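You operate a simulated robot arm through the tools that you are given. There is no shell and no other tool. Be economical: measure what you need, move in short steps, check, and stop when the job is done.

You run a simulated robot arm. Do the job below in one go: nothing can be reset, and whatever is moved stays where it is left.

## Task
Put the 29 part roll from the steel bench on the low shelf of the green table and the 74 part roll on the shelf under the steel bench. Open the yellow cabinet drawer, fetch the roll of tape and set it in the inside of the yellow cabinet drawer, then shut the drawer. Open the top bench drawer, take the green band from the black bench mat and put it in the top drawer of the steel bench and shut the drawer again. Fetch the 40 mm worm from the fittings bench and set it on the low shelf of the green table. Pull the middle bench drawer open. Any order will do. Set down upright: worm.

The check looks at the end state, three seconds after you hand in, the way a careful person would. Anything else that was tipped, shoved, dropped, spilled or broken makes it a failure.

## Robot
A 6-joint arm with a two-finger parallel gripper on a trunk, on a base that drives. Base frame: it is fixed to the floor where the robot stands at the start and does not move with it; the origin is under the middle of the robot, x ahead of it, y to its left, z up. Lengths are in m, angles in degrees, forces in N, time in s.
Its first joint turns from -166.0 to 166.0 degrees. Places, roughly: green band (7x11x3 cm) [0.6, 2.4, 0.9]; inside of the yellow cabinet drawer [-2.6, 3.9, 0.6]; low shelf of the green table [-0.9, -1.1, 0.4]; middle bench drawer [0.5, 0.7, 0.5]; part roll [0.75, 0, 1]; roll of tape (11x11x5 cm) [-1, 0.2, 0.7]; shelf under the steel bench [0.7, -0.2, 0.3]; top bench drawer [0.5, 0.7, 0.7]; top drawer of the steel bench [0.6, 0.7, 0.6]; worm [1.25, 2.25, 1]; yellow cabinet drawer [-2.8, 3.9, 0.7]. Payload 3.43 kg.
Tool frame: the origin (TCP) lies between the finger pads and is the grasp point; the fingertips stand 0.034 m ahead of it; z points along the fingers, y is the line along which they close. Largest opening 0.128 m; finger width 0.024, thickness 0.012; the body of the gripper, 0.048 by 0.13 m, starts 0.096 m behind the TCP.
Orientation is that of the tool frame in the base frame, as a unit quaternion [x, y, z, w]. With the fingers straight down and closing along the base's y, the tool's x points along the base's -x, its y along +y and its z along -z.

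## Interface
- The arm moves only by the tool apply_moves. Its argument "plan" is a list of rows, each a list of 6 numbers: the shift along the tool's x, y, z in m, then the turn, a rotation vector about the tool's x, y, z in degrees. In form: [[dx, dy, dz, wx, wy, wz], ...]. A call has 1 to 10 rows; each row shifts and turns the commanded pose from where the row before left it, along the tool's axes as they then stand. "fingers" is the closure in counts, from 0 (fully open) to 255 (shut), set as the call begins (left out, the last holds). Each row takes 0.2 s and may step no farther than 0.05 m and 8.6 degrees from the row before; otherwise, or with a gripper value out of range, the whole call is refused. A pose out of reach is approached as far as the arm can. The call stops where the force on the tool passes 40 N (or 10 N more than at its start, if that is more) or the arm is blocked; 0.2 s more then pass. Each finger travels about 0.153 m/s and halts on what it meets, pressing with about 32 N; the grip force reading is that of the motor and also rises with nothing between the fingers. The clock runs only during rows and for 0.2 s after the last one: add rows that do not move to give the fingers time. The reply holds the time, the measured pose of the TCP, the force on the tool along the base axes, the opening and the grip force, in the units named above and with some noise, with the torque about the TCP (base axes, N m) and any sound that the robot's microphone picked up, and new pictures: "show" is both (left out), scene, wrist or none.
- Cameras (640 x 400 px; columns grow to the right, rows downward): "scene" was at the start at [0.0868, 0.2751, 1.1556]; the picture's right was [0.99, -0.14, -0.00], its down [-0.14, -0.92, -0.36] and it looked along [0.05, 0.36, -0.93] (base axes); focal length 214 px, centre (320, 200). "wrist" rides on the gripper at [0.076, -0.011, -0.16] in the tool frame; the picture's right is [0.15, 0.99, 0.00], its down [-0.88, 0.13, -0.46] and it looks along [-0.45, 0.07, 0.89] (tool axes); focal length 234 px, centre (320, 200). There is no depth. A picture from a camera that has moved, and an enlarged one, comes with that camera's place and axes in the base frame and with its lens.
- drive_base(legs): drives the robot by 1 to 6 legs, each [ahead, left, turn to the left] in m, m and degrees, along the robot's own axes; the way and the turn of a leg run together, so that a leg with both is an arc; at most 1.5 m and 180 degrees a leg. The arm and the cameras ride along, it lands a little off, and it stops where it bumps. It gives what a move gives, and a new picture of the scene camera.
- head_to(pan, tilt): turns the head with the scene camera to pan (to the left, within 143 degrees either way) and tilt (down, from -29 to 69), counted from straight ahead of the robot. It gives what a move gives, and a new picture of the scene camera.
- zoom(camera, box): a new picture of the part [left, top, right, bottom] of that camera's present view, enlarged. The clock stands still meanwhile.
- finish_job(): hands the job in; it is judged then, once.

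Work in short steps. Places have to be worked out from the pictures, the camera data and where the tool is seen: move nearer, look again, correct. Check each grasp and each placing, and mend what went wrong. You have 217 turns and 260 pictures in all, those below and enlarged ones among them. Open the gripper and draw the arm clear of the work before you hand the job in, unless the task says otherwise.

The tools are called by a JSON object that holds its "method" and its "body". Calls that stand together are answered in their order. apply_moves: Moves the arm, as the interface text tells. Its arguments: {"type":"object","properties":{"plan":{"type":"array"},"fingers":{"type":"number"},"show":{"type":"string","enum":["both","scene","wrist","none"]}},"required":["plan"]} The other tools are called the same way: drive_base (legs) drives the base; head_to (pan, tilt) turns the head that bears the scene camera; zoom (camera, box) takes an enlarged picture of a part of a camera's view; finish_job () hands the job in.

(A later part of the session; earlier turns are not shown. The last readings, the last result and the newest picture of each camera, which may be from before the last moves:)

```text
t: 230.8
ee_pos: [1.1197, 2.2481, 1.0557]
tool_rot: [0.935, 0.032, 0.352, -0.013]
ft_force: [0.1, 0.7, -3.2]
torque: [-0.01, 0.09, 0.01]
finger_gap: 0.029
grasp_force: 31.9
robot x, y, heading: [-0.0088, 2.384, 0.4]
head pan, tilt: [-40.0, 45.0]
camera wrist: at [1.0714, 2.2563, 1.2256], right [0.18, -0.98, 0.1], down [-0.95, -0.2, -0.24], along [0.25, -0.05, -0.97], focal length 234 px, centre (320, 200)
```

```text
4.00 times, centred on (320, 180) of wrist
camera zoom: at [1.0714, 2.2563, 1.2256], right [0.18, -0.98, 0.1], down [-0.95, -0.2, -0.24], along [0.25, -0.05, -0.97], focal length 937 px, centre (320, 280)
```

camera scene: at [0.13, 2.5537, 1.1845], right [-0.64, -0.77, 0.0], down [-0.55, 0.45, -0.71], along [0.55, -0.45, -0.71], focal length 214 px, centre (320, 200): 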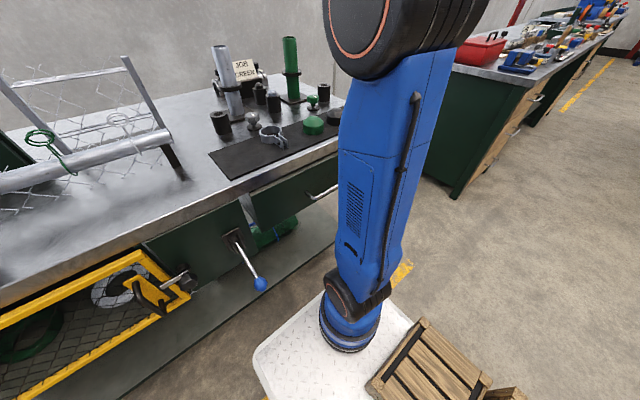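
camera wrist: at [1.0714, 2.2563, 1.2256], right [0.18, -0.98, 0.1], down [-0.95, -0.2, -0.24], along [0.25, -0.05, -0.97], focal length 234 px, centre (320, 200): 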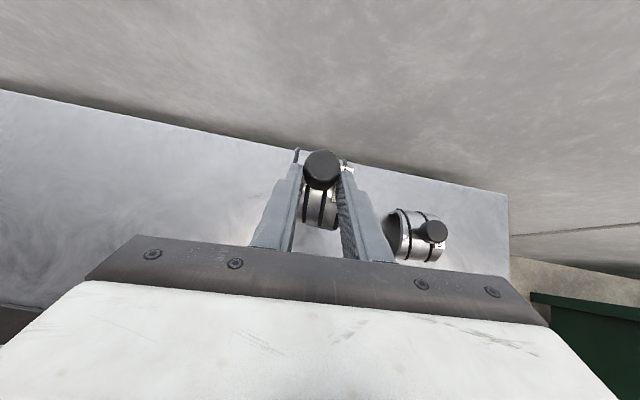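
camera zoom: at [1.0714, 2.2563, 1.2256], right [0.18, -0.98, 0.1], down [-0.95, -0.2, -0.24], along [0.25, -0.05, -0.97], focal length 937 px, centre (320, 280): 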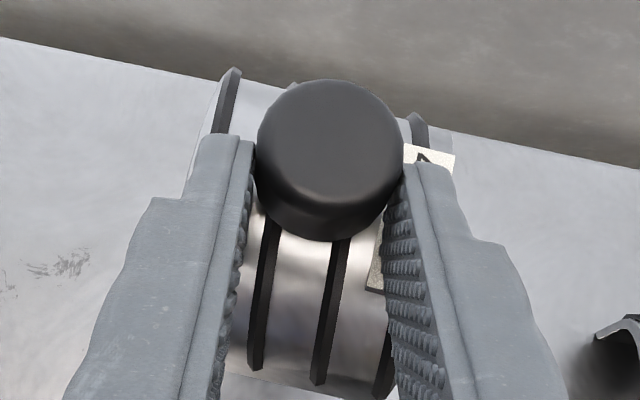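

Worm held upright. Raise above the posts and back away.

{"method": "apply_moves", "body": {"plan": [[0.0315, 0, -0.0365, 0, 0, 0], [0.0315, 0, -0.0365, 0, 0, 0], [0.0315, 0, -0.0365, 0, 0, 0], [0.0315, 0, -0.0365, 0, 0, 0]], "show": "none"}}

{"method": "drive_base", "body": {"legs": [[-0.5, 0, 0], [0, -0.8, 0]]}}

```text
t: 231.8
ee_pos: [1.1043, 2.2494, 1.225]
tool_rot: [0.936, 0.032, 0.349, -0.013]
ft_force: [4.4, 0.4, -7.1]
torque: [-0.03, 0.13, 0.06]
finger_gap: 0.0291
grasp_force: 32.6
out of reach, approached as far as the arm can: row 4
robot x, y, heading: [-0.0148, 2.3865, 0.8]
head pan, tilt: [-40.0, 45.0]
```

```text
t: 238.6
ee_pos: [0.6073, 1.4404, 1.2294]
tool_rot: [0.935, 0.031, 0.352, -0.011]
ft_force: [0.2, -0.9, -3.3]
torque: [-0.01, 0.09, -0.03]
finger_gap: 0.0288
grasp_force: 32.4
robot x, y, heading: [-0.5015, 1.5805, 0.4]
head pan, tilt: [-40.0, 45.0]
camera scene: at [-0.3628, 1.7474, 1.1845], right [-0.64, -0.77, 0.0], down [-0.54, 0.45, -0.71], along [0.54, -0.45, -0.71], focal length 214 px, centre (320, 200)
```

scene: 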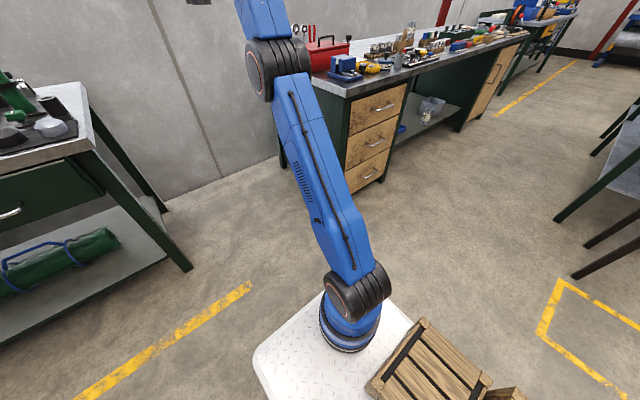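

Turn to face down the corridor and drive in.

{"method": "drive_base", "body": {"legs": [[0, 0, -45], [0, 0, -45.4], [1.2, 0.15, 0], [0.45, 0, 0]]}}

```text
t: 251.1
ee_pos: [-0.3971, -1.1724, 1.2292]
tool_rot: [0.697, -0.624, 0.263, 0.235]
ft_force: [0.6, 0.1, -4.2]
torque: [0.08, 0.01, -0.02]
finger_gap: 0.0291
grasp_force: 32.1
robot x, y, heading: [-0.3029, -0.059, -87.2]
head pan, tilt: [-40.0, 45.0]
camera scene: at [-0.1331, -0.1913, 1.1845], right [-0.8, 0.61, 0.0], down [0.43, 0.56, -0.71], along [-0.43, -0.56, -0.71], focal length 214 px, centre (320, 200)
```

scene: 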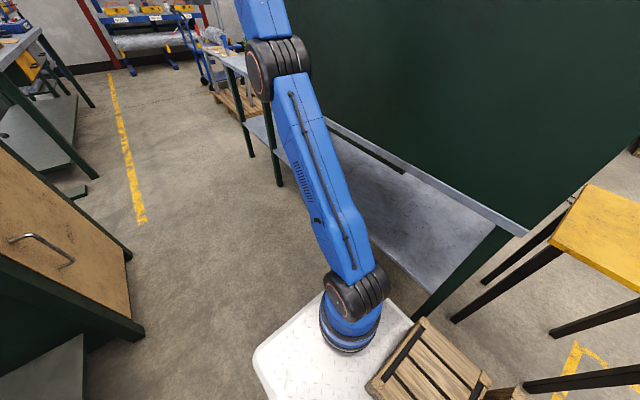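

Shift left (toward the bench) 0.3 m and square up.

{"method": "drive_base", "body": {"legs": [[0.08, 0.3, -2.8]]}}

```text
t: 253.2
ee_pos: [-0.1595, -1.2408, 1.2288]
tool_rot: [0.681, -0.642, 0.256, 0.242]
ft_force: [-0.6, 0.2, -3.2]
torque: [0.1, 0.0, 0.01]
finger_gap: 0.0289
grasp_force: 31.7
robot x, y, heading: [-0.017, -0.133, -90.3]
head pan, tilt: [-40.0, 45.0]
camera scene: at [0.1517, -0.2734, 1.1845], right [-0.77, 0.64, 0.0], down [0.46, 0.54, -0.71], along [-0.46, -0.54, -0.71], focal length 214 px, centre (320, 200)
```

scene: 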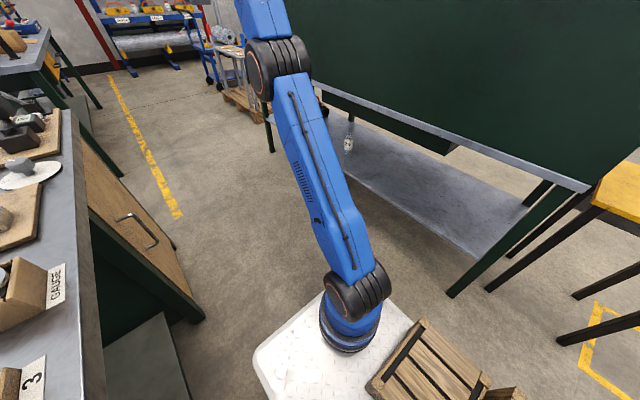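

Lower the arm vertically in front of the robot.

{"method": "apply_moves", "body": {"plan": [[-0.0304, 0, 0.0346, 0, 0, 0], [-0.0304, 0, 0.0346, 0, 0, 0], [-0.0304, 0, 0.0346, 0, 0, 0], [-0.0304, 0, 0.0346, 0, 0, 0], [-0.0304, 0, 0.0346, 0, 0, 0], [-0.0304, 0, 0.0346, 0, 0, 0], [-0.0304, 0, 0.0346, 0, 0, 0], [-0.0304, 0, 0.0346, 0, 0, 0], [-0.0304, 0, 0.0346, 0, 0, 0], [-0.0304, 0, 0.0346, 0, 0, 0]], "show": "none"}}

{"method": "apply_moves", "body": {"plan": [[-0.0304, 0, 0.0346, 0, 0, 0], [-0.0304, 0, 0.0346, 0, 0, 0], [-0.0304, 0, 0.0346, 0, 0, 0]], "show": "both"}}

```text
t: 255.4
ee_pos: [-0.1603, -1.2397, 0.7679]
tool_rot: [0.681, -0.642, 0.257, 0.243]
ft_force: [0.1, -0.3, -2.2]
torque: [0.14, 0.03, 0.01]
finger_gap: 0.0289
grasp_force: 31.9
robot x, y, heading: [-0.0128, -0.1277, -90.1]
head pan, tilt: [-40.0, 45.0]
```

```text
t: 256.2
ee_pos: [-0.1598, -1.2397, 0.6314]
tool_rot: [0.681, -0.642, 0.257, 0.241]
ft_force: [-0.4, 0.5, -2.6]
torque: [0.13, 0.03, 0.01]
finger_gap: 0.0292
grasp_force: 31.8
robot x, y, heading: [-0.0151, -0.1302, -90.1]
head pan, tilt: [-40.0, 45.0]
camera scene: at [0.1518, -0.273, 1.1845], right [-0.77, 0.64, 0.0], down [0.46, 0.54, -0.71], along [-0.46, -0.54, -0.71], focal length 214 px, centre (320, 200)
camera wrist: at [-0.1508, -1.1906, 0.8004], right [-0.98, -0.17, 0.1], down [-0.19, 0.95, -0.24], along [-0.05, -0.25, -0.97], focal length 234 px, centre (320, 200)
```

scene: 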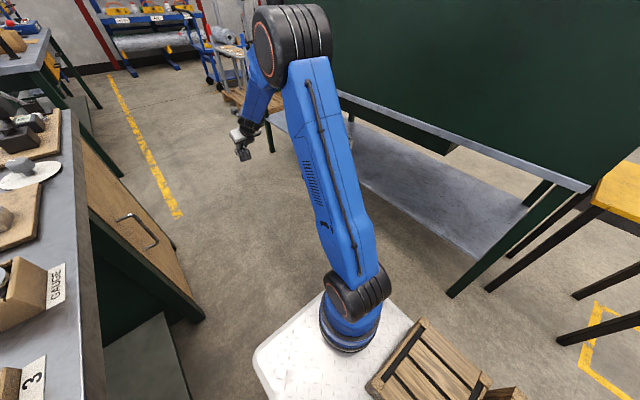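
wrist: 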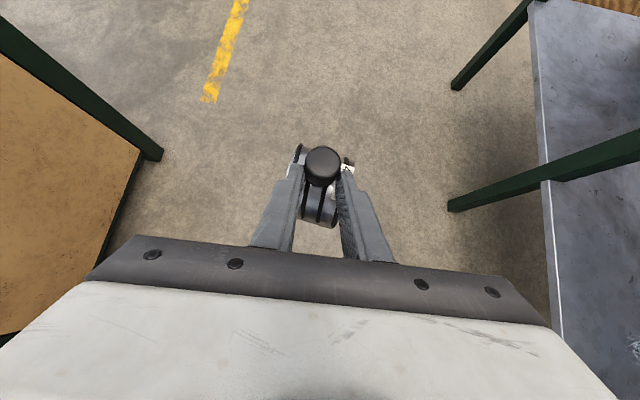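

Swing clockwise toward the table.

{"method": "apply_moves", "body": {"plan": [[-0.0068, 0.0476, -0.0059, -2.18, 0, 2.48], [-0.0068, 0.0476, -0.0059, -2.18, 0, 2.48], [-0.0068, 0.0476, -0.0059, -2.18, 0, 2.48], [-0.0068, 0.0476, -0.0059, -2.18, 0, 2.48], [-0.0068, 0.0476, -0.0059, -2.18, 0, 2.48], [-0.0068, 0.0476, -0.0059, -2.18, 0, 2.48], [-0.0068, 0.0476, -0.0059, -2.18, 0, 2.48], [-0.0068, 0.0476, -0.0059, -2.18, 0, 2.48], [-0.0068, 0.0476, -0.0059, -2.18, 0, 2.48], [-0.0068, 0.0476, -0.0059, -2.18, 0, 2.48]], "show": "both"}}

```text
t: 258.4
ee_pos: [-0.6013, -1.0602, 0.6289]
tool_rot: [-0.47, 0.809, -0.178, -0.305]
ft_force: [0.4, -0.4, -2.5]
torque: [0.1, -0.04, 0.02]
finger_gap: 0.0292
grasp_force: 31.8
robot x, y, heading: [-0.0135, -0.1328, -90.0]
head pan, tilt: [-40.0, 45.0]
camera scene: at [0.1518, -0.2733, 1.1845], right [-0.77, 0.64, 0.0], down [0.45, 0.54, -0.71], along [-0.45, -0.54, -0.71], focal length 214 px, centre (320, 200)
camera wrist: at [-0.567, -1.025, 0.798], right [-0.91, 0.39, 0.1], down [0.36, 0.9, -0.24], along [-0.18, -0.18, -0.97], focal length 234 px, centre (320, 200)
```

scene: 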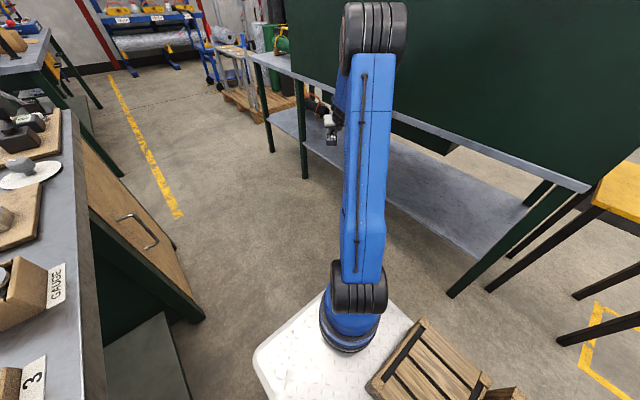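
wrist: 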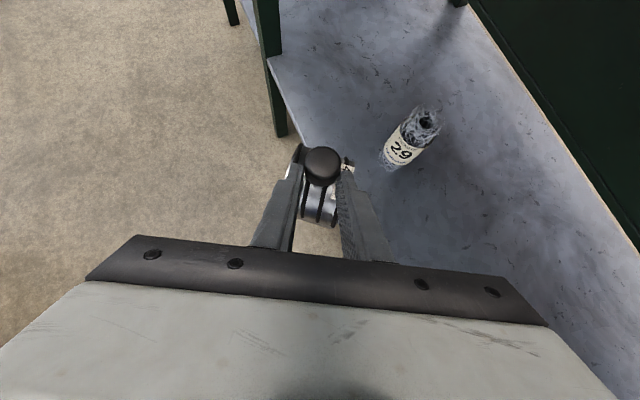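

The camera would catch the table top at this height, so lower to z≈0.52 first, then continue the swing.

{"method": "apply_moves", "body": {"plan": [[-0.0244, 0, 0.0278, 0, 0, 0], [-0.0244, 0, 0.0278, 0, 0, 0], [-0.0244, 0, 0.0278, 0, 0, 0], [-0.0068, 0.0476, -0.0059, -2.18, 0, 2.48], [-0.0068, 0.0476, -0.0059, -2.18, 0, 2.48]], "show": "both"}}

```text
t: 259.6
ee_pos: [-0.6697, -0.9979, 0.516]
tool_rot: [-0.423, 0.835, -0.159, -0.315]
ft_force: [0.8, -0.4, -3.4]
torque: [0.13, -0.04, -0.03]
finger_gap: 0.0289
grasp_force: 32.1
robot x, y, heading: [-0.0129, -0.1279, -90.0]
head pan, tilt: [-40.0, 45.0]
camera scene: at [0.1518, -0.2732, 1.1845], right [-0.77, 0.64, 0.0], down [0.45, 0.54, -0.71], along [-0.45, -0.54, -0.71], focal length 214 px, centre (320, 200)
camera wrist: at [-0.6313, -0.9646, 0.6857], right [-0.86, 0.49, 0.1], down [0.46, 0.85, -0.24], along [-0.2, -0.16, -0.97], focal length 234 px, centre (320, 200)
```

scene: 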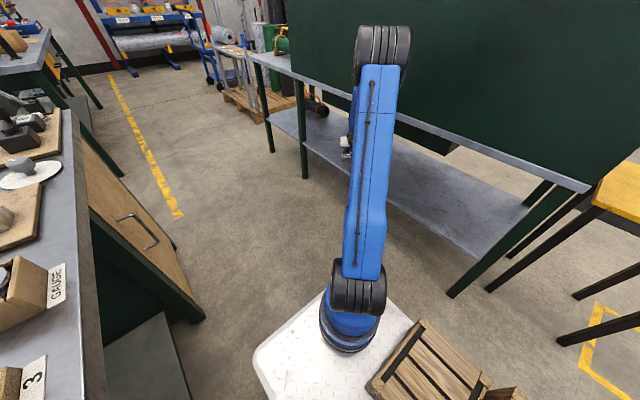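
wrist: 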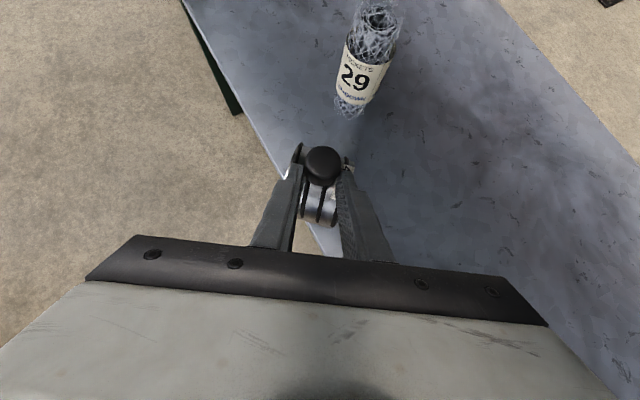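

{"method": "apply_moves", "body": {"plan": [[-0.0068, 0.0476, -0.0059, -2.18, 0, 2.48], [-0.0068, 0.0476, -0.0059, -2.18, 0, 2.48], [-0.0068, 0.0476, -0.0059, -2.18, 0, 2.48], [-0.0068, 0.0476, -0.0059, -2.18, 0, 2.48]], "show": "both"}}

```text
t: 260.8
ee_pos: [-0.7693, -0.863, 0.5082]
tool_rot: [-0.337, 0.876, -0.124, -0.322]
ft_force: [0.4, 0.3, -4.3]
torque: [0.1, -0.1, 0.01]
finger_gap: 0.0288
grasp_force: 31.9
robot x, y, heading: [-0.0091, -0.1323, -89.4]
head pan, tilt: [-40.0, 45.0]
stopped in row 4: the arm was blocked; the commanded pose is now the measured one
camera scene: at [0.1571, -0.2748, 1.1844], right [-0.77, 0.64, 0.0], down [0.45, 0.55, -0.71], along [-0.45, -0.54, -0.71], focal length 214 px, centre (320, 200)
camera wrist: at [-0.7285, -0.841, 0.6784], right [-0.75, 0.66, 0.09], down [0.63, 0.75, -0.22], along [-0.22, -0.11, -0.97], focal length 234 px, centre (320, 200)
```

scene: 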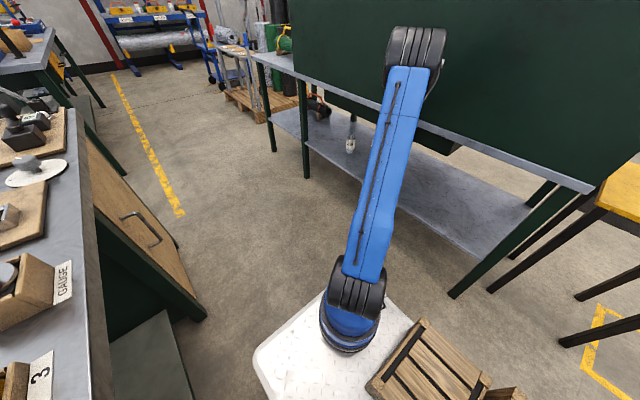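
wrist: 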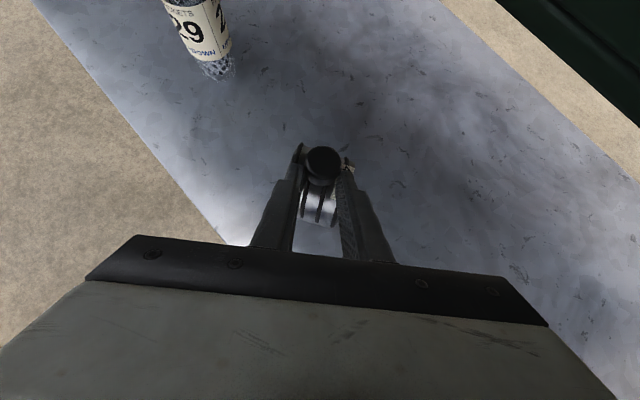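

The arm just touched the table edge; the worm is already ~10 cm inside the shelf. Back off slightly and lower.

{"method": "apply_moves", "body": {"plan": [[0.003, -0.02, 0.003, 0.9, 0, -1.0], [-0.0132, 0, 0.015, 0, 0, 0]], "show": "wrist"}}

```text
t: 261.4
ee_pos: [-0.7636, -0.8797, 0.4906]
tool_rot: [-0.347, 0.872, -0.129, -0.321]
ft_force: [-0.1, -0.3, -3.5]
torque: [0.08, -0.07, -0.01]
finger_gap: 0.0286
grasp_force: 31.9
robot x, y, heading: [-0.0066, -0.1315, -89.9]
head pan, tilt: [-40.0, 45.0]
camera wrist: at [-0.7224, -0.8556, 0.6613], right [-0.76, 0.64, 0.09], down [0.61, 0.76, -0.23], along [-0.22, -0.12, -0.97], focal length 234 px, centre (320, 200)
```

wrist: 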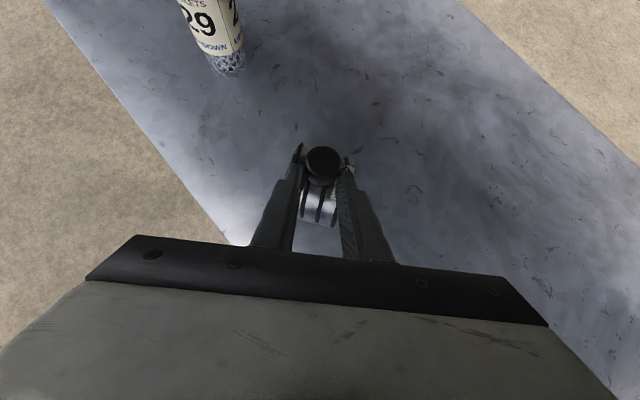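

{"method": "apply_moves", "body": {"plan": [[-0.0099, 0, 0.0113, 0, 0, 0], [-0.0099, 0, 0.0113, 0, 0, 0]], "show": "none"}}

{"method": "apply_moves", "body": {"plan": [[-0.0046, 0, 0.0053, 0, 0, 0]], "show": "wrist"}}

```text
t: 262.0
ee_pos: [-0.7624, -0.878, 0.4598]
tool_rot: [-0.347, 0.872, -0.129, -0.321]
ft_force: [0.1, 0.0, -4.9]
torque: [0.05, -0.07, 0.04]
finger_gap: 0.029
grasp_force: 31.7
robot x, y, heading: [-0.01, -0.1327, -89.8]
head pan, tilt: [-40.0, 45.0]
```

```text
t: 262.4
ee_pos: [-0.762, -0.8799, 0.4535]
tool_rot: [-0.347, 0.872, -0.129, -0.321]
ft_force: [0.1, 0.2, -3.6]
torque: [0.09, -0.07, 0.01]
finger_gap: 0.0289
grasp_force: 31.5
robot x, y, heading: [-0.0106, -0.1348, -89.7]
head pan, tilt: [-40.0, 45.0]
camera wrist: at [-0.7208, -0.8562, 0.6227], right [-0.76, 0.64, 0.09], down [0.61, 0.76, -0.23], along [-0.22, -0.12, -0.97], focal length 234 px, centre (320, 200)
```

wrist: 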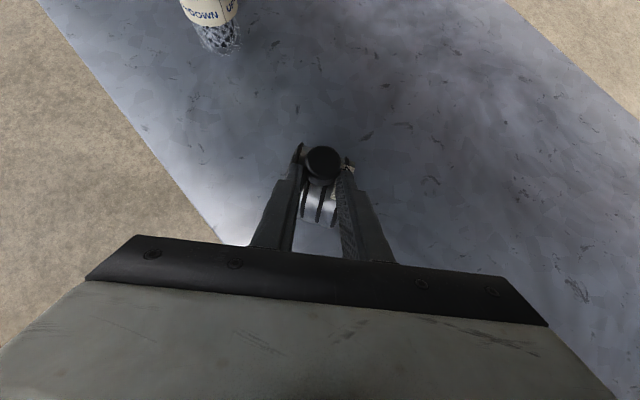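

{"method": "apply_moves", "body": {"plan": [[-0.004, 0, 0.0045, 0, 0, 0]], "show": "none"}}

{"method": "apply_moves", "body": {"plan": [[-0.0033, 0, 0.0038, 0, 0, 0]], "show": "none"}}

```text
t: 262.8
ee_pos: [-0.7624, -0.8806, 0.4505]
tool_rot: [-0.346, 0.871, -0.131, -0.324]
ft_force: [5.9, 4.7, 22.6]
torque: [-0.64, 0.58, 0.15]
finger_gap: 0.0289
grasp_force: 31.9
robot x, y, heading: [-0.0127, -0.1324, -89.6]
head pan, tilt: [-40.0, 45.0]
```

```text
t: 263.1
ee_pos: [-0.7629, -0.8818, 0.4498]
tool_rot: [-0.347, 0.87, -0.131, -0.326]
ft_force: [-1.0, -0.8, 8.3]
torque: [-0.47, 0.63, 0.1]
finger_gap: 0.029
grasp_force: 32.6
robot x, y, heading: [-0.0131, -0.1344, -89.6]
head pan, tilt: [-40.0, 45.0]
stopped in row 1: the force on the tool passed its limit at 44 N (the readings are from after the stop); the commanded pose is now the measured one
```

Worm is on the shelf. Open modestly and inspect.

{"method": "apply_moves", "body": {"plan": [[0, 0, 0, 0, 0, 0], [0, 0, 0, 0, 0, 0], [0, 0, 0, 0, 0, 0]], "fingers": 140, "show": "wrist"}}

```text
t: 263.9
ee_pos: [-0.7643, -0.8819, 0.4496]
tool_rot: [-0.346, 0.87, -0.131, -0.325]
ft_force: [2.7, -7.3, 20.5]
torque: [-0.28, 0.37, 0.14]
finger_gap: 0.0547
grasp_force: 0.1
robot x, y, heading: [-0.0082, -0.13, -89.7]
head pan, tilt: [-40.0, 45.0]
camera wrist: at [-0.7209, -0.8566, 0.6194], right [-0.76, 0.64, 0.09], down [0.61, 0.76, -0.23], along [-0.22, -0.12, -0.97], focal length 234 px, centre (320, 200)
```

wrist: 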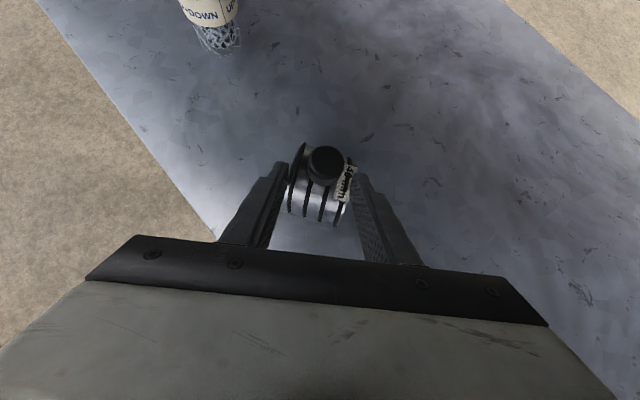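

Released; withdraw along the tool axis.

{"method": "apply_moves", "body": {"plan": [[0, 0, -0.015, 0, 0, 0], [0, 0, -0.03, 0, 0, 0], [0, 0, -0.04, 0, 0, 0]], "show": "wrist"}}

{"method": "zoom", "body": {"camera": "wrist", "box": [220, 80, 420, 205]}}

```text
t: 264.7
ee_pos: [-0.7225, -0.841, 0.5085]
tool_rot: [-0.346, 0.871, -0.13, -0.324]
ft_force: [-0.7, 0.3, -0.2]
torque: [-0.02, -0.02, -0.02]
finger_gap: 0.0575
grasp_force: 0.0
robot x, y, heading: [-0.0088, -0.1345, -89.7]
head pan, tilt: [-40.0, 45.0]
camera wrist: at [-0.6807, -0.8166, 0.6794], right [-0.76, 0.64, 0.09], down [0.61, 0.76, -0.23], along [-0.22, -0.12, -0.97], focal length 234 px, centre (320, 200)
```

wrist: 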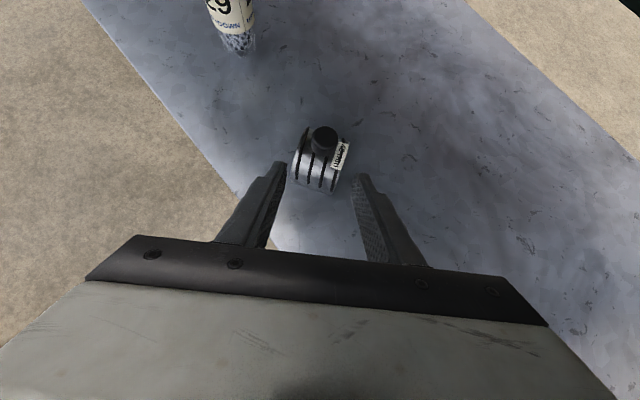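

```text
3.20 times, centred on (320, 142) of wrist
camera zoom: at [-0.6807, -0.8166, 0.6794], right [-0.76, 0.64, 0.09], down [0.61, 0.76, -0.23], along [-0.22, -0.12, -0.97], focal length 749 px, centre (320, 384)
```

zoom: 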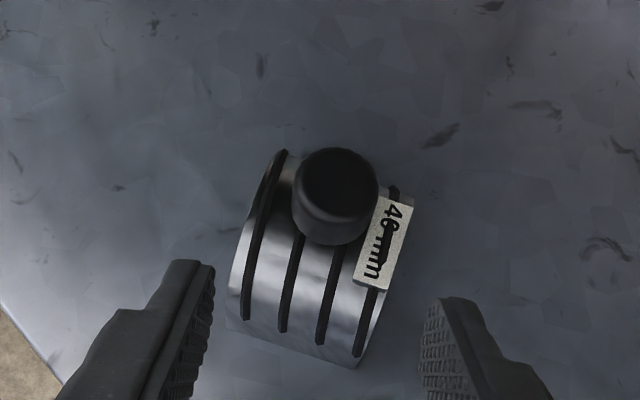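

Worm stands upright on the shelf. Swing out, then raise.

{"method": "apply_moves", "body": {"plan": [[0.0049, -0.0473, 0.0043, 2.31, 0, -2.63], [0.0049, -0.0473, 0.0043, 2.31, 0, -2.63], [0.0049, -0.0473, 0.0043, 2.31, 0, -2.63], [0.0049, -0.0473, 0.0043, 2.31, 0, -2.63], [0.0049, -0.0473, 0.0043, 2.31, 0, -2.63], [0.0049, -0.0473, 0.0043, 2.31, 0, -2.63], [0.0049, -0.0473, 0.0043, 2.31, 0, -2.63], [0.0049, -0.0473, 0.0043, 2.31, 0, -2.63], [0.0049, -0.0473, 0.0043, 2.31, 0, -2.63], [0.0049, -0.0473, 0.0043, 2.31, 0, -2.63]], "show": "scene"}}

{"method": "apply_moves", "body": {"plan": [[0.0304, 0, -0.0346, 0, 0, 0], [0.0304, 0, -0.0346, 0, 0, 0], [0.0304, 0, -0.0346, 0, 0, 0], [0.0304, 0, -0.0346, 0, 0, 0], [0.0304, 0, -0.0346, 0, 0, 0], [0.0304, 0, -0.0346, 0, 0, 0], [0.0304, 0, -0.0346, 0, 0, 0], [0.0304, 0, -0.0346, 0, 0, 0], [0.0304, 0, -0.0346, 0, 0, 0], [0.0304, 0, -0.0346, 0, 0, 0]], "show": "none"}}

```text
t: 266.9
ee_pos: [-0.3544, -1.1361, 0.5149]
tool_rot: [-0.591, 0.727, -0.223, -0.27]
ft_force: [-0.5, -0.4, 0.6]
torque: [0.02, -0.02, 0.0]
finger_gap: 0.0577
grasp_force: 0.1
robot x, y, heading: [-0.0108, -0.1339, -89.9]
head pan, tilt: [-40.0, 45.0]
camera scene: at [0.1562, -0.2742, 1.1845], right [-0.77, 0.64, 0.0], down [0.45, 0.54, -0.71], along [-0.45, -0.54, -0.71], focal length 214 px, centre (320, 200)
```

scene: 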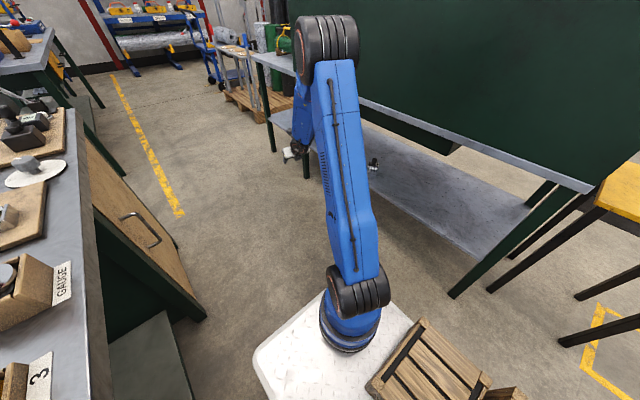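

```text
t: 269.1
ee_pos: [-0.358, -1.1404, 0.9725]
tool_rot: [-0.591, 0.726, -0.224, -0.27]
ft_force: [-0.2, -0.3, -1.4]
torque: [-0.02, 0.0, 0.03]
finger_gap: 0.0577
grasp_force: 0.0
robot x, y, heading: [-0.0098, -0.1322, -89.9]
head pan, tilt: [-40.0, 45.0]
```

Now to the yellow cabinet: shift, back out of the corridor and turn toward it.

{"method": "drive_base", "body": {"legs": [[0, -0.28, 0], [-1.5, 0, 0], [-0.2, 0, -67], [0, 0, -68]]}}

{"method": "head_to", "body": {"pan": 10, "tilt": 15}}

```text
t: 270.9
ee_pos: [-0.5888, -1.1405, 0.9739]
tool_rot: [-0.592, 0.727, -0.226, -0.266]
ft_force: [5.8, 1.2, 3.3]
torque: [-0.08, 0.64, -0.43]
finger_gap: 0.0578
grasp_force: 0.0
robot x, y, heading: [-0.2487, -0.1311, -89.6]
head pan, tilt: [-40.0, 45.0]
stopped in leg 1: the force on the tool passed its limit at 118 N (the readings are from after the stop); the commanded pose is now the measured one
camera scene: at [-0.078, -0.2756, 1.1845], right [-0.77, 0.64, 0.0], down [0.45, 0.54, -0.71], along [-0.45, -0.54, -0.71], focal length 214 px, centre (320, 200)
```

scene: 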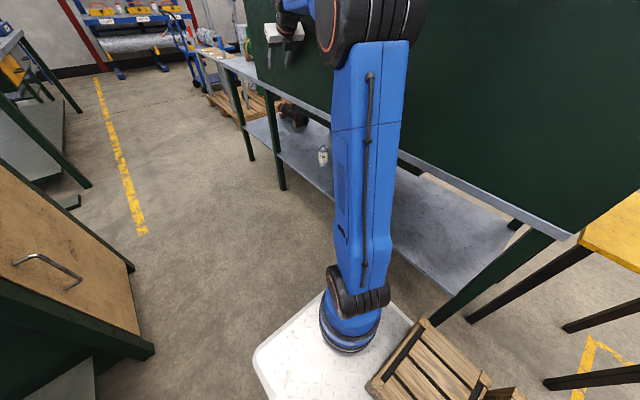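

```text
t: 272.0
ee_pos: [-0.5894, -1.1395, 0.9735]
tool_rot: [-0.592, 0.726, -0.226, -0.266]
ft_force: [12.6, 0.9, 4.6]
torque: [0.06, 1.28, -0.71]
finger_gap: 0.0575
grasp_force: 0.2
robot x, y, heading: [-0.2476, -0.1349, -90.1]
head pan, tilt: [10.0, 15.0]
camera scene: at [-0.0093, -0.3051, 1.2312], right [-0.98, -0.18, 0.0], down [-0.05, 0.26, -0.97], along [0.17, -0.95, -0.26], focal length 214 px, centre (320, 200)
```

scene: 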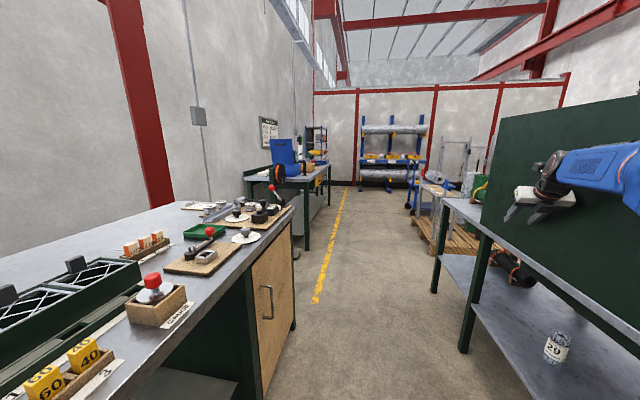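

I forgot the arm was still angled and it bumped the board; things still stand. Back away left, then swing the arm fully forward before leaving.

{"method": "drive_base", "body": {"legs": [[0, 0.18, 0]]}}

{"method": "apply_moves", "body": {"plan": [[0.0049, -0.0473, 0.0043, 2.31, 0, -2.63], [0.0049, -0.0473, 0.0043, 2.31, 0, -2.63], [0.0049, -0.0473, 0.0043, 2.31, 0, -2.63], [0.0049, -0.0473, 0.0043, 2.31, 0, -2.63], [0.0049, -0.0473, 0.0043, 2.31, 0, -2.63], [0.0049, -0.0473, 0.0043, 2.31, 0, -2.63], [0.0049, -0.0473, 0.0043, 2.31, 0, -2.63]], "show": "none"}}

{"method": "head_to", "body": {"pan": -70, "tilt": 40}}

```text
t: 273.6
ee_pos: [-0.4096, -1.1399, 0.9717]
tool_rot: [-0.592, 0.727, -0.225, -0.267]
ft_force: [0.3, -0.5, -0.4]
torque: [-0.01, -0.03, -0.01]
finger_gap: 0.0579
grasp_force: 0.1
robot x, y, heading: [-0.0608, -0.1298, -90.0]
head pan, tilt: [10.0, 15.0]
camera scene: at [0.1711, -0.3053, 1.2313], right [-0.98, -0.17, 0.0], down [-0.05, 0.25, -0.97], along [0.17, -0.95, -0.26], focal length 214 px, centre (320, 200)
```

scene: 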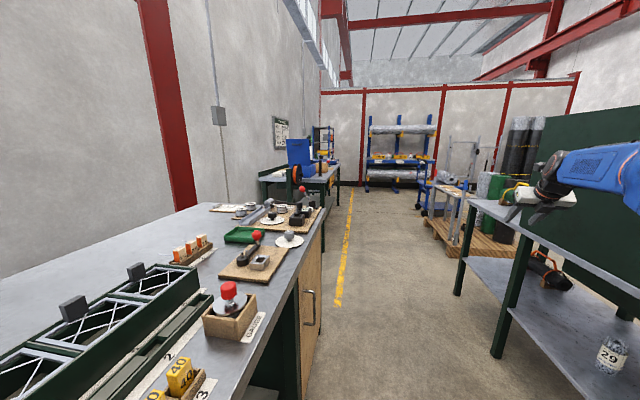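

```text
t: 275.1
ee_pos: [-0.0814, -1.1921, 0.9761]
tool_rot: [0.731, -0.585, 0.279, 0.213]
ft_force: [-0.3, 0.0, 0.2]
torque: [-0.01, -0.06, 0.01]
finger_gap: 0.0578
grasp_force: 0.2
robot x, y, heading: [-0.066, -0.13, -89.9]
head pan, tilt: [10.0, 15.0]
```

```text
t: 276.7
ee_pos: [-0.0814, -1.1924, 0.9761]
tool_rot: [0.731, -0.585, 0.28, 0.214]
ft_force: [-0.2, 0.2, 0.2]
torque: [0.04, 0.02, -0.01]
finger_gap: 0.0577
grasp_force: 0.0
robot x, y, heading: [-0.065, -0.1314, -89.9]
head pan, tilt: [-70.0, 40.0]
camera scene: at [0.0749, -0.2426, 1.1918], right [-0.34, 0.94, 0.0], down [0.6, 0.22, -0.77], along [-0.72, -0.26, -0.64], focal length 214 px, centre (320, 200)
```

scene: 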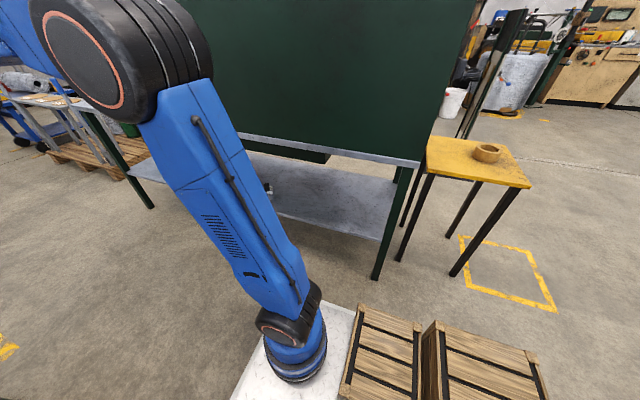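

{"method": "drive_base", "body": {"legs": [[0, -0.22, 0], [-1.5, 0, 0], [0, 0, -67], [0, 0, -68]]}}

{"method": "head_to", "body": {"pan": 10, "tilt": 15}}

```text
t: 291.4
ee_pos: [-0.968, 2.171, 0.9766]
tool_rot: [0.277, 0.894, 0.097, -0.338]
ft_force: [0.5, 0.1, 0.5]
torque: [-0.01, -0.01, -0.01]
finger_gap: 0.0578
grasp_force: 0.1
robot x, y, heading: [-0.2592, 1.386, 132.9]
head pan, tilt: [-70.0, 40.0]
camera scene: at [-0.4374, 1.3689, 1.1918], right [0.89, -0.45, 0.0], down [-0.29, -0.57, -0.77], along [0.35, 0.68, -0.64], focal length 214 px, centre (320, 200)
```

scene: 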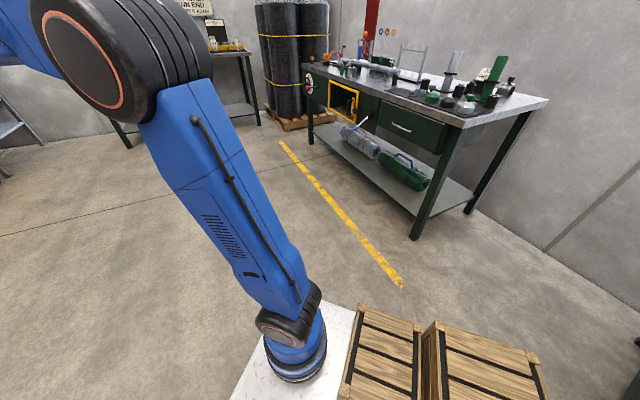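

```text
t: 292.9
ee_pos: [-0.968, 2.1712, 0.9768]
tool_rot: [0.277, 0.894, 0.097, -0.337]
ft_force: [-0.3, -0.3, -0.6]
torque: [0.0, 0.0, 0.0]
finger_gap: 0.0578
grasp_force: 0.1
robot x, y, heading: [-0.2614, 1.3869, 132.9]
head pan, tilt: [10.0, 15.0]
camera scene: at [-0.5506, 1.3494, 1.2313], right [0.6, 0.8, 0.0], down [0.21, -0.16, -0.97], along [-0.77, 0.58, -0.26], focal length 214 px, centre (320, 200)
```

scene: 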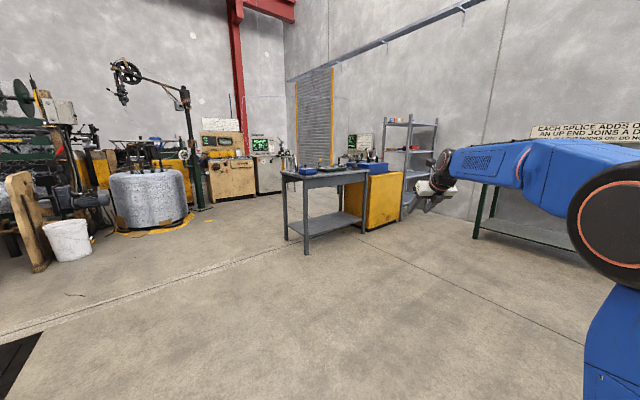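

{"method": "zoom", "body": {"camera": "scene", "box": [270, 130, 430, 260]}}

```text
3.08 times, centred on (350, 195) of scene
camera zoom: at [-0.5506, 1.3494, 1.2313], right [0.6, 0.8, 0.0], down [0.21, -0.16, -0.97], along [-0.77, 0.58, -0.26], focal length 660 px, centre (228, 215)
```

zoom: 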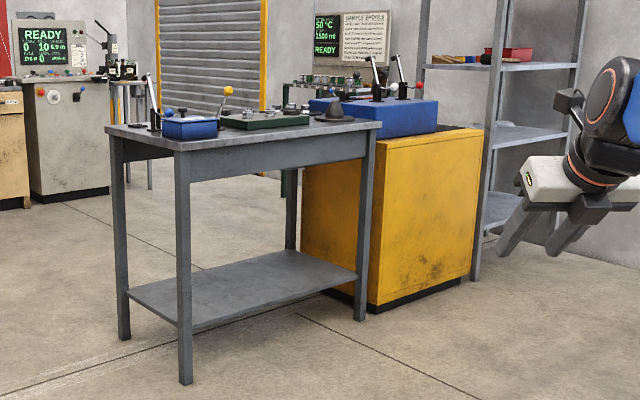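

The cabinet's drawer must open toward -x (behind the grey table). I'll drive around: turn to +y, strafe left past the table, then look.

{"method": "drive_base", "body": {"legs": [[0, 0, -43], [-0.3, 0, 0], [0, 1.5, 0], [0, 1.5, 0]]}}

{"method": "head_to", "body": {"pan": 20, "tilt": 25}}

```text
t: 310.7
ee_pos: [-3.2174, 2.1049, 0.9763]
tool_rot: [0.574, 0.74, 0.209, -0.282]
ft_force: [-0.1, -0.1, 0.1]
torque: [-0.02, -0.04, 0.02]
finger_gap: 0.0577
grasp_force: 0.1
robot x, y, heading: [-3.2057, 1.0477, 91.3]
head pan, tilt: [10.0, 15.0]
camera scene: at [-3.4457, 1.2114, 1.2313], right [0.98, 0.2, 0.0], down [0.05, -0.25, -0.97], along [-0.2, 0.95, -0.26], focal length 214 px, centre (320, 200)
```

scene: 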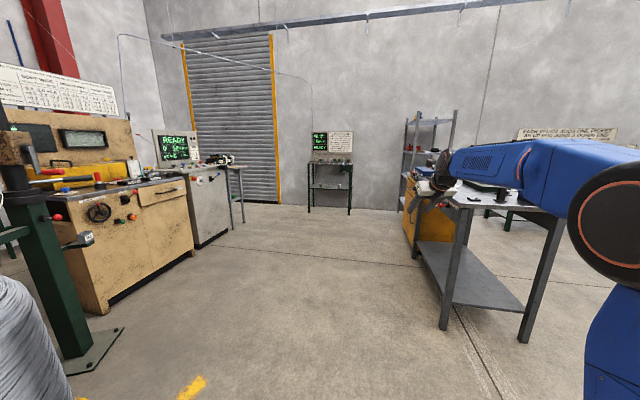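

```text
t: 311.5
ee_pos: [-3.2177, 2.1052, 0.9763]
tool_rot: [0.574, 0.739, 0.209, -0.282]
ft_force: [0.1, -0.8, 0.2]
torque: [-0.01, -0.03, -0.01]
finger_gap: 0.0576
grasp_force: 0.1
robot x, y, heading: [-3.203, 1.0489, 91.7]
head pan, tilt: [20.0, 25.0]
camera scene: at [-3.4608, 1.2056, 1.2151], right [0.93, 0.37, 0.0], down [0.16, -0.39, -0.91], along [-0.34, 0.84, -0.42], focal length 214 px, centre (320, 200)
```

scene: 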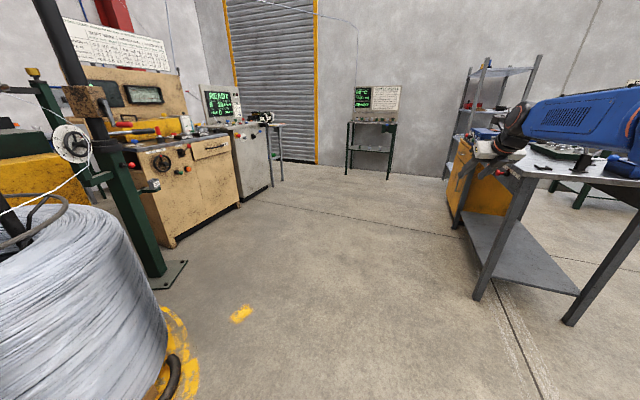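

Open floor ahead. Drive on to the west side of the cabinet and turn to face it.

{"method": "drive_base", "body": {"legs": [[1.0, 0.6, 0], [1.0, 0.5, 0], [0.7, 0, 0], [0, 0, -91.5]]}}

{"method": "head_to", "body": {"pan": -5, "tilt": 25}}

```text
t: 330.1
ee_pos: [-3.2911, 3.6742, 0.9754]
tool_rot: [0.932, 0.087, 0.349, -0.04]
ft_force: [-0.1, 0.1, 0.2]
torque: [0.0, 0.02, 0.01]
finger_gap: 0.0578
grasp_force: 0.0
robot x, y, heading: [-4.3501, 3.729, -1.7]
head pan, tilt: [20.0, 25.0]
camera scene: at [-4.1751, 3.9726, 1.2151], right [0.31, -0.95, 0.0], down [-0.4, -0.13, -0.91], along [0.86, 0.28, -0.42], focal length 214 px, centre (320, 200)
```

scene: 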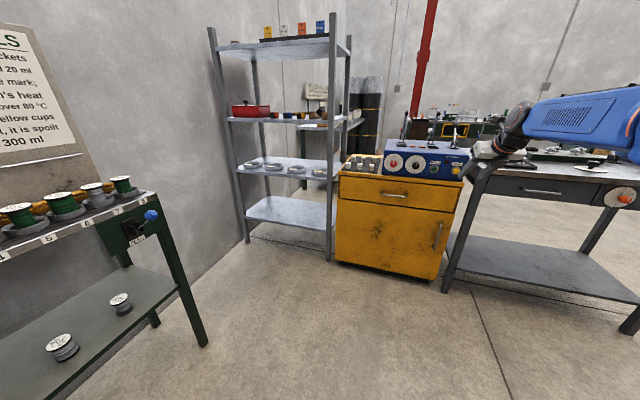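

```text
t: 331.0
ee_pos: [-3.2925, 3.6759, 0.9763]
tool_rot: [0.932, 0.087, 0.349, -0.04]
ft_force: [-0.3, -0.7, 0.2]
torque: [-0.02, 0.0, -0.02]
finger_gap: 0.0578
grasp_force: 0.0
robot x, y, heading: [-4.352, 3.7286, -1.9]
head pan, tilt: [-5.0, 25.0]
camera scene: at [-4.1712, 3.933, 1.2151], right [-0.12, -0.99, 0.0], down [-0.42, 0.05, -0.91], along [0.9, -0.11, -0.42], focal length 214 px, centre (320, 200)
```

scene: 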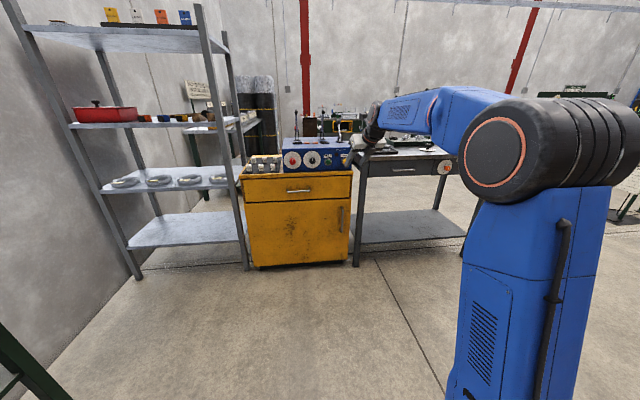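

Drawer handle ≈ (-2.85,3.905,0.68). Level the tool, correct its yaw, and lower.

{"method": "apply_moves", "body": {"plan": [[0, 0, 0, 0, 8.2, 0], [0, 0, 0, 0, 8.2, 0], [0, 0, 0, 0, 8.2, 0], [0, 0, 0, 0, 8.2, 0], [0, 0, 0, 0, 8.2, 0], [0, 0, 0, 0, 8.2, 0], [-0.045, 0, 0, -5, 0, 0], [-0.045, 0, 0, -5, 0, 0]], "fingers": 0, "show": "none"}}

{"method": "apply_moves", "body": {"plan": [[-0.045, 0, 0, 0, 0, 8.5], [0, -0.02, 0, 0, 0, 8.5], [0, 0, 0, 0, 0, 8.5], [0, 0, 0, 0, 0, 8.5], [0, 0, 0, 0, 0, 8.5], [0, 0, 0, 0, 0, 8.5], [0, 0, 0, 0, 0, 8.5], [0, 0, 0, 0, 0, 8.5], [0, 0, 0, 0, 0, 8.5], [0, 0, 0, 0, 0, 8.5]], "show": "none"}}

{"method": "drive_base", "body": {"legs": [[0.1, 0.3, 1.8]]}}

```text
t: 332.8
ee_pos: [-3.2919, 3.6194, 0.9015]
tool_rot: [0.711, 0.022, 0.703, -0.033]
ft_force: [0.2, 0.5, 1.0]
torque: [-0.02, 0.08, -0.01]
finger_gap: 0.1277
grasp_force: 0.2
out of reach, approached as far as the arm can: row 7, 8
robot x, y, heading: [-4.3486, 3.7209, -2.1]
head pan, tilt: [-5.0, 25.0]
```

```text
t: 335.0
ee_pos: [-3.294, 3.6176, 0.8645]
tool_rot: [0.543, -0.462, 0.491, -0.501]
ft_force: [-0.7, -0.4, 0.5]
torque: [0.0, 0.0, 0.01]
finger_gap: 0.1281
grasp_force: 0.1
out of reach, approached as far as the arm can: row 2, 3
robot x, y, heading: [-4.3443, 3.7299, -1.8]
head pan, tilt: [-5.0, 25.0]
```

```text
t: 337.1
ee_pos: [-3.1842, 3.9488, 0.8642]
tool_rot: [0.549, -0.453, 0.485, -0.508]
ft_force: [1.2, 0.2, 0.4]
torque: [-0.01, 0.0, -0.04]
finger_gap: 0.1279
grasp_force: 0.1
robot x, y, heading: [-4.2423, 4.0234, -0.2]
head pan, tilt: [-5.0, 25.0]
camera scene: at [-4.0718, 4.2357, 1.2151], right [-0.09, -1.0, 0.0], down [-0.42, 0.04, -0.91], along [0.9, -0.08, -0.42], focal length 214 px, centre (320, 200)
```

scene: 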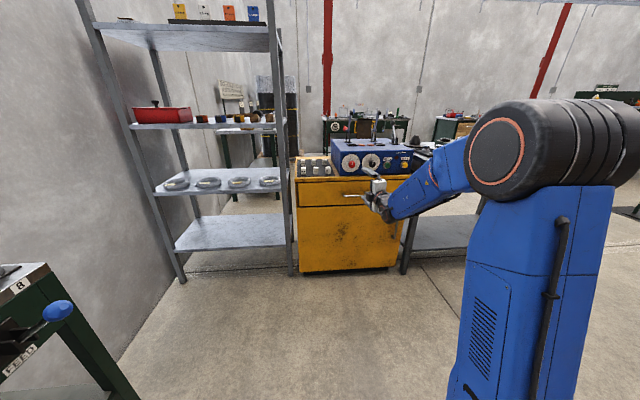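

Correct residual yaw/roll, lower to handle height z≈0.675 and align in y.

{"method": "apply_moves", "body": {"plan": [[0, 0, 0, 0, 6.8, 4.1], [0.011, 0.047, 0, 0, 0, 0], [0.011, 0.047, 0, 0, 0, 0], [0.011, 0.047, 0, 0, 0, 0], [0.011, 0.047, 0, 0, 0, 0], [0, 0, 0.04, 0, 0, 0]], "show": "both"}}

```text
t: 338.5
ee_pos: [-3.1404, 3.8967, 0.6796]
tool_rot: [0.549, -0.453, 0.485, -0.508]
ft_force: [0.0, 0.3, 0.1]
torque: [0.01, 0.01, 0.0]
finger_gap: 0.1282
grasp_force: 0.1
out of reach, approached as far as the arm can: row 1
robot x, y, heading: [-4.2429, 4.0239, 0.0]
head pan, tilt: [-5.0, 25.0]
camera scene: at [-4.072, 4.2356, 1.2151], right [-0.09, -1.0, 0.0], down [-0.42, 0.04, -0.91], along [0.9, -0.08, -0.42], focal length 214 px, centre (320, 200)
camera wrist: at [-3.2897, 3.8033, 0.6979], right [0.01, -0.22, -0.98], down [-0.56, 0.81, -0.19], along [0.83, 0.55, -0.11], focal length 234 px, centre (320, 200)
```

scene: 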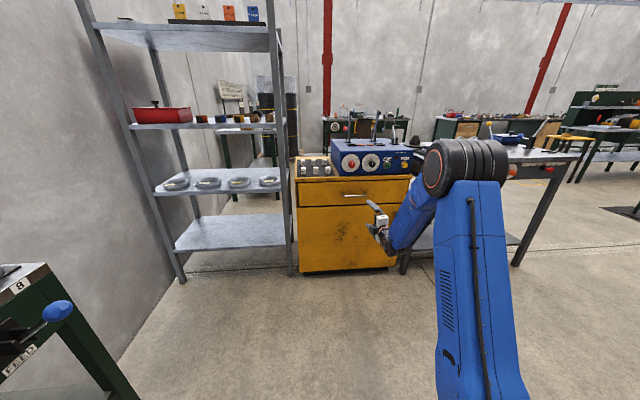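
wrist: 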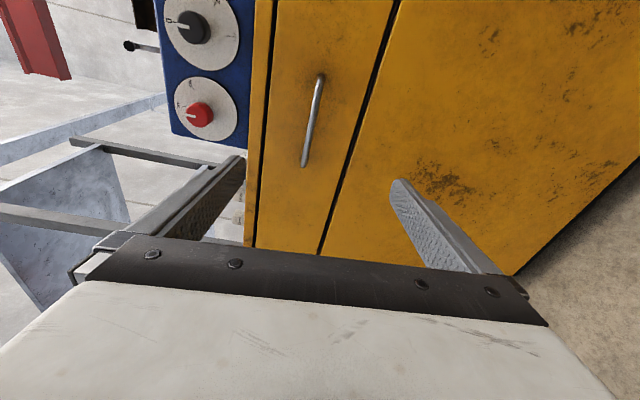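

{"method": "apply_moves", "body": {"plan": [[-0.016, -0.005, 0.02, 0, 3.4, 2], [-0.016, -0.005, 0.02, 0, 3.4, 2]], "show": "wrist"}}

```text
t: 339.1
ee_pos: [-3.1103, 3.8698, 0.6954]
tool_rot: [0.523, -0.487, 0.478, -0.511]
ft_force: [0.5, 0.1, 0.1]
torque: [0.01, 0.01, -0.05]
finger_gap: 0.1281
grasp_force: 0.1
out of reach, approached as far as the arm can: row 1, 2
robot x, y, heading: [-4.248, 4.023, -0.0]
head pan, tilt: [-5.0, 25.0]
camera wrist: at [-3.2649, 3.7826, 0.7084], right [-0.01, -0.15, -0.99], down [-0.52, 0.85, -0.12], along [0.86, 0.51, -0.09], focal length 234 px, centre (320, 200)
```

wrist: 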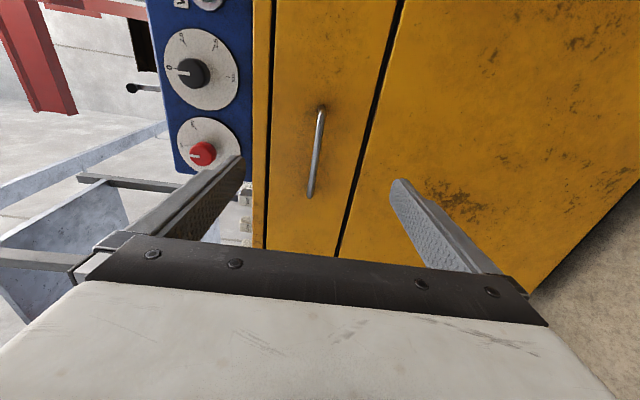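

The arm resists lateral fix; use the base instead: left 0.06, ahead 0.17.

{"method": "drive_base", "body": {"legs": [[0.17, 0.06, 0]]}}

{"method": "apply_moves", "body": {"plan": [[0, 0, 0, 0, 0, 0]], "show": "wrist"}}

```text
t: 340.6
ee_pos: [-2.9412, 3.9291, 0.6944]
tool_rot: [0.522, -0.488, 0.478, -0.511]
ft_force: [-0.3, -0.4, -0.6]
torque: [0.01, -0.01, -0.01]
finger_gap: 0.1282
grasp_force: 0.2
robot x, y, heading: [-4.0707, 4.0877, 0.1]
head pan, tilt: [-5.0, 25.0]
camera scene: at [-3.9021, 4.2967, 1.2151], right [-0.09, -1.0, 0.0], down [-0.42, 0.04, -0.91], along [0.9, -0.08, -0.42], focal length 214 px, centre (320, 200)
```

scene: 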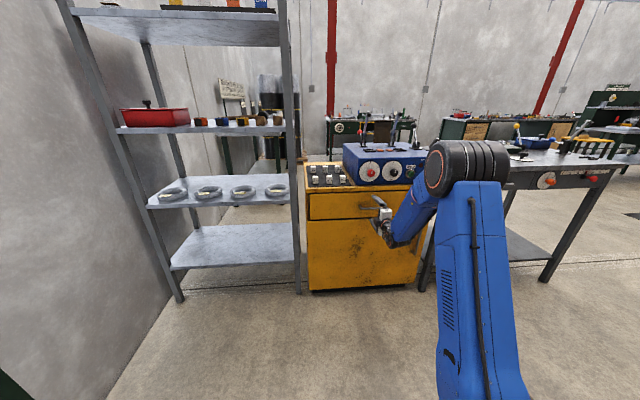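

```text
t: 341.0
ee_pos: [-2.9438, 3.9277, 0.6943]
tool_rot: [0.522, -0.488, 0.479, -0.51]
ft_force: [1.1, -0.9, -0.4]
torque: [-0.02, 0.0, 0.04]
finger_gap: 0.128
grasp_force: 0.0
robot x, y, heading: [-4.074, 4.0869, -0.1]
head pan, tilt: [-5.0, 25.0]
camera wrist: at [-3.0957, 3.8423, 0.7085], right [-0.01, -0.15, -0.99], down [-0.52, 0.85, -0.12], along [0.86, 0.51, -0.09], focal length 234 px, centre (320, 200)
```

wrist: 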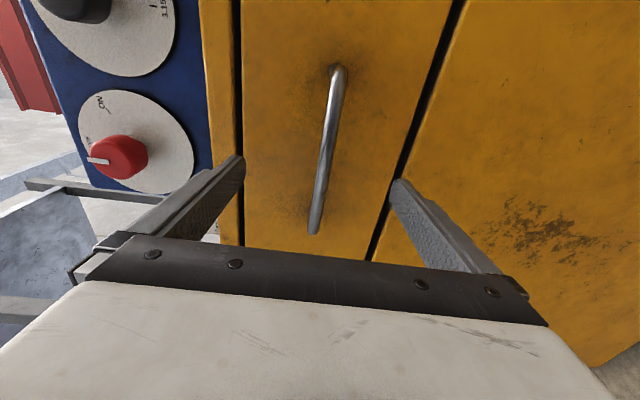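

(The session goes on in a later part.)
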